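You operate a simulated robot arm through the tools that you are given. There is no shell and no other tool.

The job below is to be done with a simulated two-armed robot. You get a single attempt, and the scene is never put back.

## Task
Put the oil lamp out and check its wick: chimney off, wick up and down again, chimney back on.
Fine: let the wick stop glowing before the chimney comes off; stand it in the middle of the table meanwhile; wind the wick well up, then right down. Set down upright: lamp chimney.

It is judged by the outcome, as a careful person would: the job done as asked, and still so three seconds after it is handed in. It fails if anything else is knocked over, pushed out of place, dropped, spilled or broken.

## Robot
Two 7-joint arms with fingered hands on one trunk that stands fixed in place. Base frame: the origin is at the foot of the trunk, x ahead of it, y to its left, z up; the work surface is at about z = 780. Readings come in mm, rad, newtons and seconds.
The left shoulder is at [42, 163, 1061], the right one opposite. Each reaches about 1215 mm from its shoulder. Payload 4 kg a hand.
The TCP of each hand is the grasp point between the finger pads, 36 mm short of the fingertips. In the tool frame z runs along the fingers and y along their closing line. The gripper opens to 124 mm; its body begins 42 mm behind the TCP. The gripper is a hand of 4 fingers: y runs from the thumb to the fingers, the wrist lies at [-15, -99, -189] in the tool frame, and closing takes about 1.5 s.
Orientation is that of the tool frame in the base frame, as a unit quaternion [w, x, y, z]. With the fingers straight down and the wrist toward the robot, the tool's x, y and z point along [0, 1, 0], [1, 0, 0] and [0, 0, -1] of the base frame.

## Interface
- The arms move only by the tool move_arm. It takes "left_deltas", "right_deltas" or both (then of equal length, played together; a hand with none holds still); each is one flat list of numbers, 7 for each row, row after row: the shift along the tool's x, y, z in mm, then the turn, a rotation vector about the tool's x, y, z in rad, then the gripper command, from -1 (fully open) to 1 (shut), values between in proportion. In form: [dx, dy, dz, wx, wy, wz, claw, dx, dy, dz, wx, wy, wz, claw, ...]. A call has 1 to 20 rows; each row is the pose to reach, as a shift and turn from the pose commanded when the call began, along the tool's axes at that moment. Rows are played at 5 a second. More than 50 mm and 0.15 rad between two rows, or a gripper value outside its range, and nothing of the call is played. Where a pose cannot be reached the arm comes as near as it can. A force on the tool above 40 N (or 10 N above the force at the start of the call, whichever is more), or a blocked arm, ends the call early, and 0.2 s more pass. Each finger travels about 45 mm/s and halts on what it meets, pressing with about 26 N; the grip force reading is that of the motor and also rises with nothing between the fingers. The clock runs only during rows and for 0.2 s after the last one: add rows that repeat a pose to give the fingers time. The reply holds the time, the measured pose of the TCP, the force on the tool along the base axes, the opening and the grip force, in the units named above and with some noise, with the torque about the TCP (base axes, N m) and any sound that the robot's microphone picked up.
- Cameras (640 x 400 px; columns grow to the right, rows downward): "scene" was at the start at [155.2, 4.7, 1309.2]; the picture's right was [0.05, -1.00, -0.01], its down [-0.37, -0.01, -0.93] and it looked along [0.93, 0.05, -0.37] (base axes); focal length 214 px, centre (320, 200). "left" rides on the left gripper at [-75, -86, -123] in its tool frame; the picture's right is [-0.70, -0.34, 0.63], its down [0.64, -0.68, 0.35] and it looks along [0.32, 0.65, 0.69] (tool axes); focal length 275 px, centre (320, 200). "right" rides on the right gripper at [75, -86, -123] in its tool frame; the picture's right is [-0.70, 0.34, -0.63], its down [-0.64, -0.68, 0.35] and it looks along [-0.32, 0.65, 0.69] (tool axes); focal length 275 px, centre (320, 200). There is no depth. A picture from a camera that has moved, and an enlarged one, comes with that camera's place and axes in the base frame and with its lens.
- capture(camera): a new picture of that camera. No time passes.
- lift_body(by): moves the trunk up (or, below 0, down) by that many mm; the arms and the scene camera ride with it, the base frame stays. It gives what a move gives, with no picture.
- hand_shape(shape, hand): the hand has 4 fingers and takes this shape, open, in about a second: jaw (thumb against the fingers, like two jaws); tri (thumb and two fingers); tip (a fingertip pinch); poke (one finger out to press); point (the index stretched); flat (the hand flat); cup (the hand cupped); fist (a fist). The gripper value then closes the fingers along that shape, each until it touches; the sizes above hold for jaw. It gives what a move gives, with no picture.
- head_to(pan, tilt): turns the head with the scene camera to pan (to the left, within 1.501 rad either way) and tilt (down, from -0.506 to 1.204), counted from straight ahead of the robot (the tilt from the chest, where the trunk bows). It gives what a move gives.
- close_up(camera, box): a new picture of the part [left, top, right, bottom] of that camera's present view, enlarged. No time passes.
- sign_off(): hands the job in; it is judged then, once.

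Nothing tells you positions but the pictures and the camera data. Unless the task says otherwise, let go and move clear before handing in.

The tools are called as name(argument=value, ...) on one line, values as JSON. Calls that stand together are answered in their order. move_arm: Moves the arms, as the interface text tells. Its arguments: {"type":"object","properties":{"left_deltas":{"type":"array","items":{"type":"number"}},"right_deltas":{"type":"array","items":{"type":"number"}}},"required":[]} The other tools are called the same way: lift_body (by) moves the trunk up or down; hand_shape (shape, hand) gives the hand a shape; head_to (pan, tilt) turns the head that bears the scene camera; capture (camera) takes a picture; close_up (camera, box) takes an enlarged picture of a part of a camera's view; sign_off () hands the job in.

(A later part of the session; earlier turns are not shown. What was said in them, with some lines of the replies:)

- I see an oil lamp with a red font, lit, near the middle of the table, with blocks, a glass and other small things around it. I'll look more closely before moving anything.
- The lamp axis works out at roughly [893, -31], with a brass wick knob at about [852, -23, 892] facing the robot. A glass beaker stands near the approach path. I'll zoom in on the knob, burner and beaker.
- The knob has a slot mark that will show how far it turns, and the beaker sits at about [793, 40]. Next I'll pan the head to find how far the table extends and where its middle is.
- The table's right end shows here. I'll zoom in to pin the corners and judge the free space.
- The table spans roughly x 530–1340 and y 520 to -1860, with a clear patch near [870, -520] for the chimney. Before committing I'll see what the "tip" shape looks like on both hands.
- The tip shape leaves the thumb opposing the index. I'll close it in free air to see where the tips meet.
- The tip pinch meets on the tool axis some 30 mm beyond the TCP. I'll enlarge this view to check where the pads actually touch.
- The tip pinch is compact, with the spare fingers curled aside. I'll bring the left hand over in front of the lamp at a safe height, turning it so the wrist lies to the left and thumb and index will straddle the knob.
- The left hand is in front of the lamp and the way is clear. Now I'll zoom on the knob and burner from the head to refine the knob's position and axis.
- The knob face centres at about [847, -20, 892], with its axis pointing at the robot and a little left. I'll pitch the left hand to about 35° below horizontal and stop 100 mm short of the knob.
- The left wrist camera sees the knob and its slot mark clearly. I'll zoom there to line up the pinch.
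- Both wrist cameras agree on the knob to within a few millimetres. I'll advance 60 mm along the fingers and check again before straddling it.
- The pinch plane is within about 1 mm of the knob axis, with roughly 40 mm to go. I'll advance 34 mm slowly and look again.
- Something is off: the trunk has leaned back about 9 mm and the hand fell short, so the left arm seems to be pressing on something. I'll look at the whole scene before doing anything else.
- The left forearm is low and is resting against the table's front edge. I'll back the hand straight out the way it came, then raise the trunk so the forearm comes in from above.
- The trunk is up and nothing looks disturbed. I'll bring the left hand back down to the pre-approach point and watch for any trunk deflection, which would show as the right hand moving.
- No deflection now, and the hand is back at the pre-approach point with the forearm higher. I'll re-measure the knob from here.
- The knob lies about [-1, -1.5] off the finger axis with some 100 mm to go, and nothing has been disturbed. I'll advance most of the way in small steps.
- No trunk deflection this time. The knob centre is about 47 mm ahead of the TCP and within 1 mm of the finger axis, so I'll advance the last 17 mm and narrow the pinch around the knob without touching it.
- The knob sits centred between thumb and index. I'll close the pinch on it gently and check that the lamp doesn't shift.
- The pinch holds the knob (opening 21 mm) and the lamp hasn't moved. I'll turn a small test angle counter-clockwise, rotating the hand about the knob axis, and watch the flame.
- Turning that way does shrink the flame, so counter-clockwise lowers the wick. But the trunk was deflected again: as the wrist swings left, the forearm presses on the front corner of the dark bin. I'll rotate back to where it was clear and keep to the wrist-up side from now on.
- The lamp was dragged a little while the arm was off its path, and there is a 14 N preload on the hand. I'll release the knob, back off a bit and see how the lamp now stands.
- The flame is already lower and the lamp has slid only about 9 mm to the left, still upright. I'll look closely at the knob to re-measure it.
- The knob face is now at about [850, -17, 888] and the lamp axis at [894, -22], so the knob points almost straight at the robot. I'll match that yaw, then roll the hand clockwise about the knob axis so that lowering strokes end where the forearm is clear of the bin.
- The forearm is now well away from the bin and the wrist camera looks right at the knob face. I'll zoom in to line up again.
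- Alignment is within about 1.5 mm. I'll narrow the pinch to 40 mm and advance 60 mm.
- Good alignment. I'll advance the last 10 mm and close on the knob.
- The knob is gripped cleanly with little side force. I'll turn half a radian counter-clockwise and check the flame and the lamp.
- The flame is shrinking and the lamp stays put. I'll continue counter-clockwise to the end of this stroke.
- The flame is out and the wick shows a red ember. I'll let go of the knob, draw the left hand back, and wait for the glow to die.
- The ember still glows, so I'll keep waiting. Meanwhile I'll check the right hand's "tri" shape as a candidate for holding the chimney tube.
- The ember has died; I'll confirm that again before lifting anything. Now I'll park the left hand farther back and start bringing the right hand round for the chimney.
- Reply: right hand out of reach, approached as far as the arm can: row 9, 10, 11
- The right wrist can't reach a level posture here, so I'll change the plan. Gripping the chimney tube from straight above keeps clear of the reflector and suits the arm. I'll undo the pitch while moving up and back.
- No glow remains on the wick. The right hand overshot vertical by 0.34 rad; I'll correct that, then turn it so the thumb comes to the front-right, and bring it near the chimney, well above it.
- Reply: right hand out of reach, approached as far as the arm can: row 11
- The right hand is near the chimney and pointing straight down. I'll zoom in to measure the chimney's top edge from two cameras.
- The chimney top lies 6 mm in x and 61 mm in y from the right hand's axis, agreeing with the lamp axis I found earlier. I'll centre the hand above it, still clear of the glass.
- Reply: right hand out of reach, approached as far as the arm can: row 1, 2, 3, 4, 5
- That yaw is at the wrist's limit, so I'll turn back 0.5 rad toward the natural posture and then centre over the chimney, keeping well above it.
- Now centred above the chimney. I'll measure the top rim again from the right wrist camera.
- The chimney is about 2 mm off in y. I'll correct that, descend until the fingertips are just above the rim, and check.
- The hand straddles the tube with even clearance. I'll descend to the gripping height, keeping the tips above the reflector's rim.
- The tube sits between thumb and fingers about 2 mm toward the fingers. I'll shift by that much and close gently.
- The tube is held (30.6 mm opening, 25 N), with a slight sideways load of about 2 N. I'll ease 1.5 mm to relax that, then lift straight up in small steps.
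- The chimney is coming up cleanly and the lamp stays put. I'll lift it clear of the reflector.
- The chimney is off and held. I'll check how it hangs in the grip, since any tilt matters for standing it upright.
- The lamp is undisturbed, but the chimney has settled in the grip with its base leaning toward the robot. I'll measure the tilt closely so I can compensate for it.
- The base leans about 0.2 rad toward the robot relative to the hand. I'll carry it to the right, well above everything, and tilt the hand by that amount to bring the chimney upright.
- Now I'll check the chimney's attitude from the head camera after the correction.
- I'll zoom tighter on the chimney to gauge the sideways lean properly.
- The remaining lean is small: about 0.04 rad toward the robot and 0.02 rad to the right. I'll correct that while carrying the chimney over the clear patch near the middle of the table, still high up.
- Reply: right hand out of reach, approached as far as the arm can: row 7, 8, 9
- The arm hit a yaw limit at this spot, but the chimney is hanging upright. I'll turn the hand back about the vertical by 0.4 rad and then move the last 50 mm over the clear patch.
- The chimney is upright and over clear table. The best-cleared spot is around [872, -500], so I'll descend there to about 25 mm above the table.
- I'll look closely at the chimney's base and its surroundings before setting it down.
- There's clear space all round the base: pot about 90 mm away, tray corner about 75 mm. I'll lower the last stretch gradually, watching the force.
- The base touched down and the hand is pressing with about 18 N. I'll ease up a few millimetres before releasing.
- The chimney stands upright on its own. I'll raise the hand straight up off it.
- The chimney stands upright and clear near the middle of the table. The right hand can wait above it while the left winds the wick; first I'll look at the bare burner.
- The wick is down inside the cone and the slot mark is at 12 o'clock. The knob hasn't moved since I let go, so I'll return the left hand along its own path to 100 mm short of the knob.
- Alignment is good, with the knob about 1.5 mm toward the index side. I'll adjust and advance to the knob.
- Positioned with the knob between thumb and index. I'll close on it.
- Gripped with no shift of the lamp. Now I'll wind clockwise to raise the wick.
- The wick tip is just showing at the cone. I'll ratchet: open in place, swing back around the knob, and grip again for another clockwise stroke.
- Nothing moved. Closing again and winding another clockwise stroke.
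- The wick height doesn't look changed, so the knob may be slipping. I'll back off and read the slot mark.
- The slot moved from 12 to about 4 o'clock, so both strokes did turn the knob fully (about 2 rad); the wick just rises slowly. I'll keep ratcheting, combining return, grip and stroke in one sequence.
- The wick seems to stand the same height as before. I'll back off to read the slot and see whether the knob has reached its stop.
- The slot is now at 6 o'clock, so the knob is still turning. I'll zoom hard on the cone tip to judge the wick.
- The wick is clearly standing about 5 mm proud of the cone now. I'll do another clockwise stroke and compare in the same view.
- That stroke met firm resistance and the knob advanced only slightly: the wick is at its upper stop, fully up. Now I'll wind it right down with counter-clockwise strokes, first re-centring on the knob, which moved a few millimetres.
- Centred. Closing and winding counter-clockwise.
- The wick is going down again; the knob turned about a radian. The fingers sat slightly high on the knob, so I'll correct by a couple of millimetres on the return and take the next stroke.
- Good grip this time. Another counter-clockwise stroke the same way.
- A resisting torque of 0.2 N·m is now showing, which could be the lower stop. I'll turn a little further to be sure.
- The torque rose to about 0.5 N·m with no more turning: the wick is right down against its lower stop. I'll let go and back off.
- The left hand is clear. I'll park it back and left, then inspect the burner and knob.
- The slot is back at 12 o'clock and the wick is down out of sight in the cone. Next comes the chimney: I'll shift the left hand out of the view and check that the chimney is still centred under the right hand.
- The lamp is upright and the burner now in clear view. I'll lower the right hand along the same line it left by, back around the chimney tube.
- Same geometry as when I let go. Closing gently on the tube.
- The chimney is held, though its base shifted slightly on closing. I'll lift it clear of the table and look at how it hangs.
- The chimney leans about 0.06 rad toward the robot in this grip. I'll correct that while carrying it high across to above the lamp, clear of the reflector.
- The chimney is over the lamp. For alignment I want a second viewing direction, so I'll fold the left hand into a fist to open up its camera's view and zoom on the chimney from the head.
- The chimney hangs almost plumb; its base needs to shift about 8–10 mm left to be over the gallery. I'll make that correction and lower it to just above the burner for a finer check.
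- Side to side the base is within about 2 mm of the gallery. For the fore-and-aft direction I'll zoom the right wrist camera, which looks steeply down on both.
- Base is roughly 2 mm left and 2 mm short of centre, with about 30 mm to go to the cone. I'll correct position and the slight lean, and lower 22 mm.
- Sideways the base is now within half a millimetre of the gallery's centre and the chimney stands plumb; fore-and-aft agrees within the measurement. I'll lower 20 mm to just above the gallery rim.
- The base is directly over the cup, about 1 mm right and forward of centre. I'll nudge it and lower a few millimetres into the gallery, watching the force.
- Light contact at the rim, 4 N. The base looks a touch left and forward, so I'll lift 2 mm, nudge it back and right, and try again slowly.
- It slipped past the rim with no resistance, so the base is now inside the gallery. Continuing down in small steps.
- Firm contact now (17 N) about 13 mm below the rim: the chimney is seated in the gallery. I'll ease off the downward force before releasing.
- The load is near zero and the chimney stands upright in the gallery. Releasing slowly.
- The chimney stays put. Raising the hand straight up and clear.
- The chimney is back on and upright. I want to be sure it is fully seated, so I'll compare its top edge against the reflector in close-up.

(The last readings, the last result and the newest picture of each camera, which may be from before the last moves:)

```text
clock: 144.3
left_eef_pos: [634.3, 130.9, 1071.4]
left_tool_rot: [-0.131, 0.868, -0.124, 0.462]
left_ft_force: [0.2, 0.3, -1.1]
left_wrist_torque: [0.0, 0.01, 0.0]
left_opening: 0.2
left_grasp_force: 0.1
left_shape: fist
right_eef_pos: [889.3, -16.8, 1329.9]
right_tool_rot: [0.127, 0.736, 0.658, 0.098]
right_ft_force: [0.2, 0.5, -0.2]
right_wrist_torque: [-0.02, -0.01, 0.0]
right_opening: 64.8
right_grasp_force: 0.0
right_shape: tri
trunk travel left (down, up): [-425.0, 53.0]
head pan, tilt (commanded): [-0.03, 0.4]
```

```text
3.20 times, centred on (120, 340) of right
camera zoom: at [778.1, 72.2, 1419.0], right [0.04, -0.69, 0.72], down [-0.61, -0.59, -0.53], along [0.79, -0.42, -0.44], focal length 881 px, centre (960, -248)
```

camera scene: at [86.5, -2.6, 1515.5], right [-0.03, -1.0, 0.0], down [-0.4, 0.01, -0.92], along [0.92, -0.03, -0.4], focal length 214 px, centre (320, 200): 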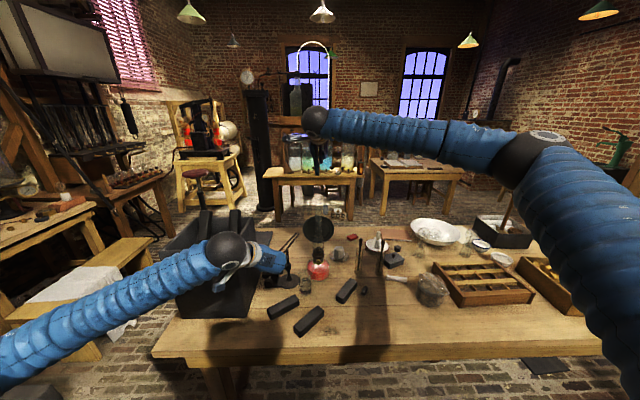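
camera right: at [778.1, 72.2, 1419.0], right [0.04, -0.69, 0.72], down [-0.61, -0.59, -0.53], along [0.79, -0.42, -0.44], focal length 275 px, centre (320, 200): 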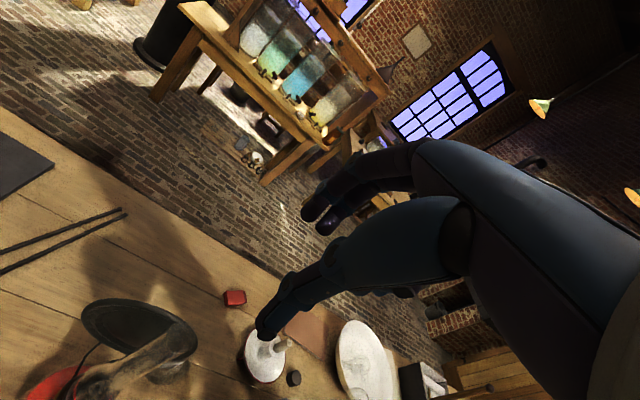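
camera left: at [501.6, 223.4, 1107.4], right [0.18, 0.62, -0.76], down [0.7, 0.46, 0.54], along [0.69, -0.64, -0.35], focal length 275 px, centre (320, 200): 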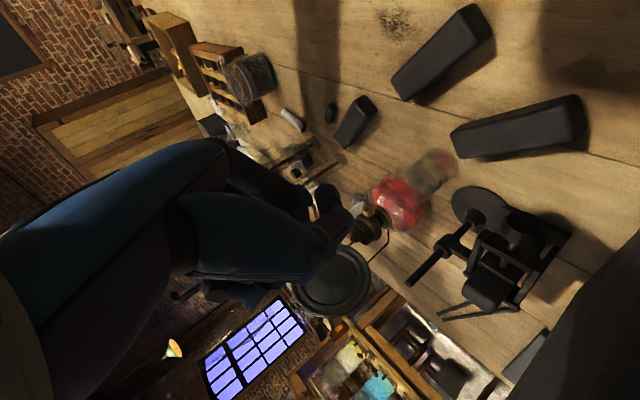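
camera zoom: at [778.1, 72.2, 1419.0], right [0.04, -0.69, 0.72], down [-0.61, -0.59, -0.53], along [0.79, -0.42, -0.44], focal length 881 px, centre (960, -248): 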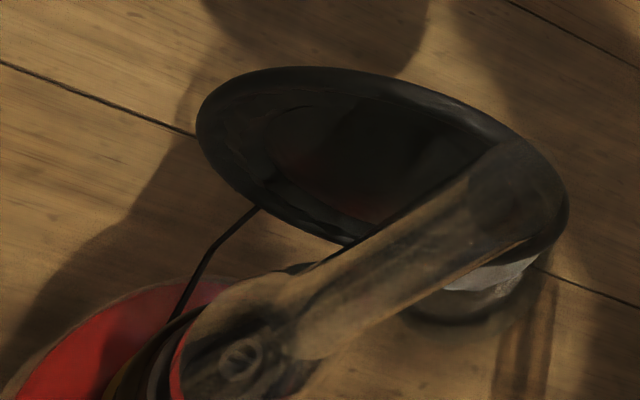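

The chimney top sits at the same height relative to the reflector as at the start, and its base is down inside the gallery. I'll withdraw both arms and review the whole scene.

move_arm(left_deltas=[0.7, -1.8, -12.6, 0, 0, 0, -1, 1.5, -3.5, -25.3, 0, 0, 0, -1, 2.2, -5.3, -37.9, 0, 0, 0, -1, 2.9, -7.1, -50.6, 0, 0, 0, -1, 3.7, -8.9, -63.2, 0, 0, 0, -1, 4.4, -10.6, -75.8, 0, 0, 0, -1, 5.1, -12.4, -88.5, 0, 0, 0, -1, 5.8, -14.2, -101.1, 0, 0, 0, -1, 6.6, -15.9, -113.8, 0, 0, 0, -1, 7.3, -17.7, -126.4, 0, 0, 0, -1], right_deltas=[-28.4, -23.9, -13.5, 0, 0, 0, -0.05, -56.8, -47.8, -27, 0, 0, 0, -0.05, -85.2, -71.7, -40.5, 0, 0, 0, -0.05, -113.6, -95.6, -54, 0, 0, 0, -0.05, -142, -119.5, -67.5, 0, 0, 0, -0.05, -170.4, -143.4, -81, 0, 0, 0, -0.05, -198.8, -167.3, -94.5, 0, 0, 0, -0.05, -227.2, -191.2, -108, 0, 0, 0, -0.05, -255.6, -215.1, -121.5, 0, 0, 0, -0.05, -284, -239, -135, 0, 0, 0, -0.05])

capture(camera="scene")

close_up(camera="scene", box=[240, 180, 400, 340])

close_up(camera="scene", box=[360, 190, 560, 340])

capture(camera="right")

```text
clock: 146.5
left_eef_pos: [536.6, 132.9, 1150.6]
left_tool_rot: [-0.129, 0.868, -0.124, 0.463]
left_ft_force: [-0.6, 0.0, 0.1]
left_wrist_torque: [0.01, 0.0, 0.03]
left_opening: 0.0
left_grasp_force: 0.1
left_shape: fist
right_eef_pos: [589.2, -269.5, 1391.0]
right_tool_rot: [0.126, 0.736, 0.658, 0.099]
right_ft_force: [0.2, -0.1, 0.2]
right_wrist_torque: [0.03, 0.03, 0.01]
right_opening: 64.9
right_grasp_force: 0.0
right_shape: tri
trunk travel left (down, up): [-425.0, 53.0]
head pan, tilt (commanded): [-0.03, 0.4]
```

```text
taken
camera scene: at [85.7, -4.4, 1515.5], right [-0.03, -1.0, 0.0], down [-0.4, 0.01, -0.92], along [0.92, -0.03, -0.4], focal length 214 px, centre (320, 200)
```

scene: 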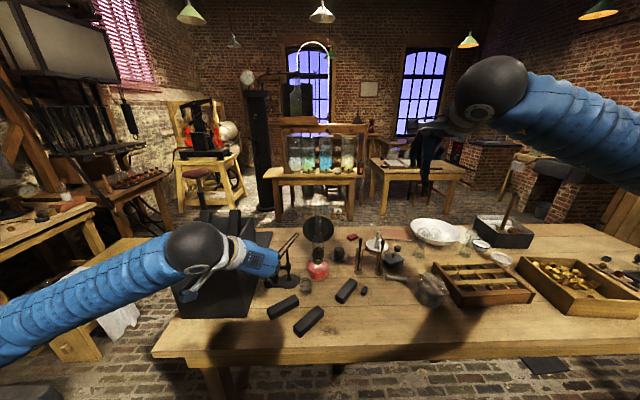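

```text
2.50 times, centred on (320, 260) of scene
camera zoom: at [85.7, -4.4, 1515.5], right [-0.03, -1.0, 0.0], down [-0.4, 0.01, -0.92], along [0.92, -0.03, -0.4], focal length 536 px, centre (320, 50)
```

zoom: 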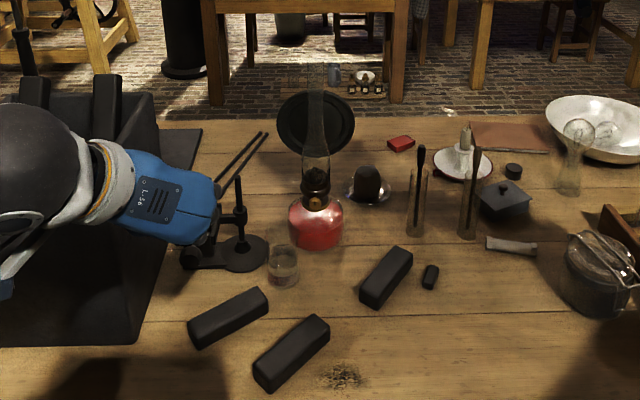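

```text
2.67 times, centred on (460, 265) of scene
camera zoom: at [85.7, -4.4, 1515.5], right [-0.03, -1.0, 0.0], down [-0.4, 0.01, -0.92], along [0.92, -0.03, -0.4], focal length 572 px, centre (-53, 27)
```

zoom: 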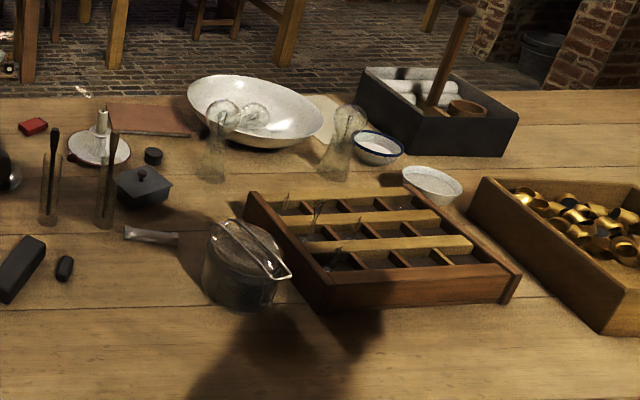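

```text
taken
camera right: at [478.4, -180.2, 1479.7], right [0.04, -0.69, 0.72], down [-0.61, -0.59, -0.53], along [0.79, -0.42, -0.45], focal length 275 px, centre (320, 200)
```

right: 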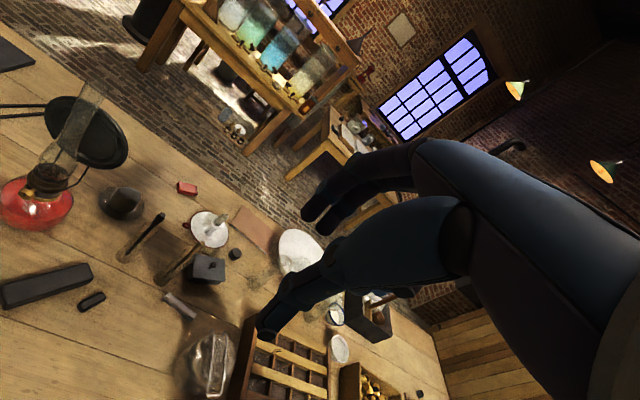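

Everything on the table looks as it was. A last close look at the lamp from two angles to confirm the chimney's seating.

close_up(camera="right", box=[0, 70, 140, 250])

close_up(camera="scene", box=[300, 195, 340, 285])

close_up(camera="right", box=[20, 140, 90, 210])

```text
2.22 times, centred on (70, 160) of right
camera zoom: at [478.4, -180.2, 1479.7], right [0.04, -0.69, 0.72], down [-0.61, -0.59, -0.53], along [0.79, -0.42, -0.45], focal length 612 px, centre (876, 289)
```

zoom: 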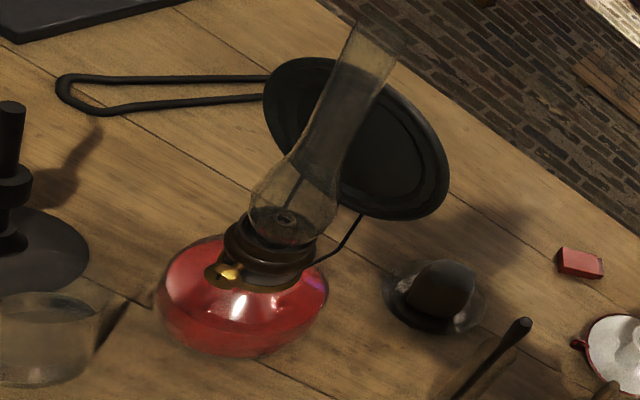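

```text
4.44 times, centred on (320, 240) of scene
camera zoom: at [85.7, -4.4, 1515.5], right [-0.03, -1.0, 0.0], down [-0.4, 0.01, -0.92], along [0.92, -0.03, -0.4], focal length 953 px, centre (320, 22)
```

zoom: 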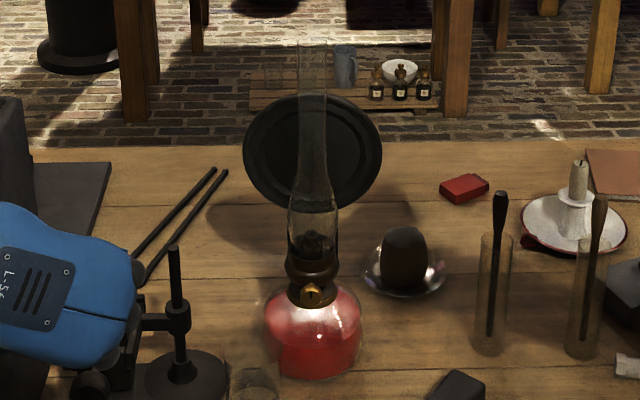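

```text
5.71 times, centred on (55, 175) of right
camera zoom: at [478.4, -180.2, 1479.7], right [0.04, -0.69, 0.72], down [-0.61, -0.59, -0.53], along [0.79, -0.42, -0.45], focal length 1573 px, centre (1834, 343)
```

zoom: 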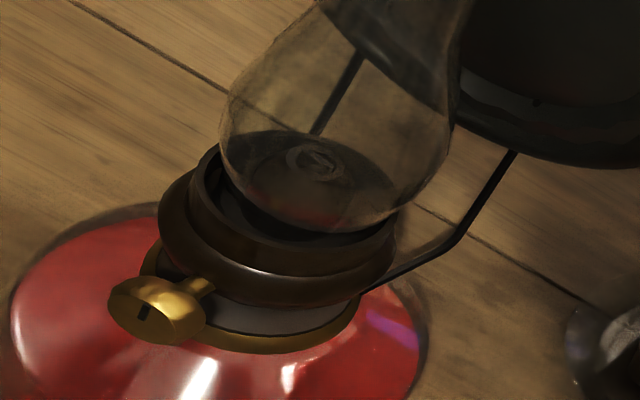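

The lamp is out, the wick is right down and the chimney is seated upright in its gallery. Nothing else on the table appears out of place and both hands are clear, so I'm handing the job in.

The lamp itself slid about 10 mm to the left and turned slightly. That happened on the first turn of the knob, when the left forearm caught the bin; the bin still measures where it was at the start.

sign_off()

```text
The job is handed in.
```

The lamp is out, its wick has been wound fully up and then right down, and the chimney is back on. The job is handed in; I have not seen the judge's verdict.

- **Putting it out:** I wound the wick down with the knob until the flame died. I waited until no glow showed before taking the chimney off.
- **Chimney:** It stood upright at about [870, -500]. A tray occupies the table's exact centre, and this was the nearest clear spot I could safely reach, roughly 160–180 mm from it. It is now seated upright in the gallery, at the same height against the reflector as at the start.
- **Wick:** I wound it up to its upper stop, where it stood about 5 mm above the cone, then down to its lower stop.
- **Lamp shift:** The lamp slid about 10 mm to the left and turned slightly. This happened on the first turn of the knob, when the left forearm pressed against the dark bin. Later turns against the stops moved it by a few more millimetres.
- **Bin:** Its front corner measures within a few millimetres of where it was before the contact.

Nothing else on the table looks moved, tipped or spilled, and both hands were clear before I handed in.
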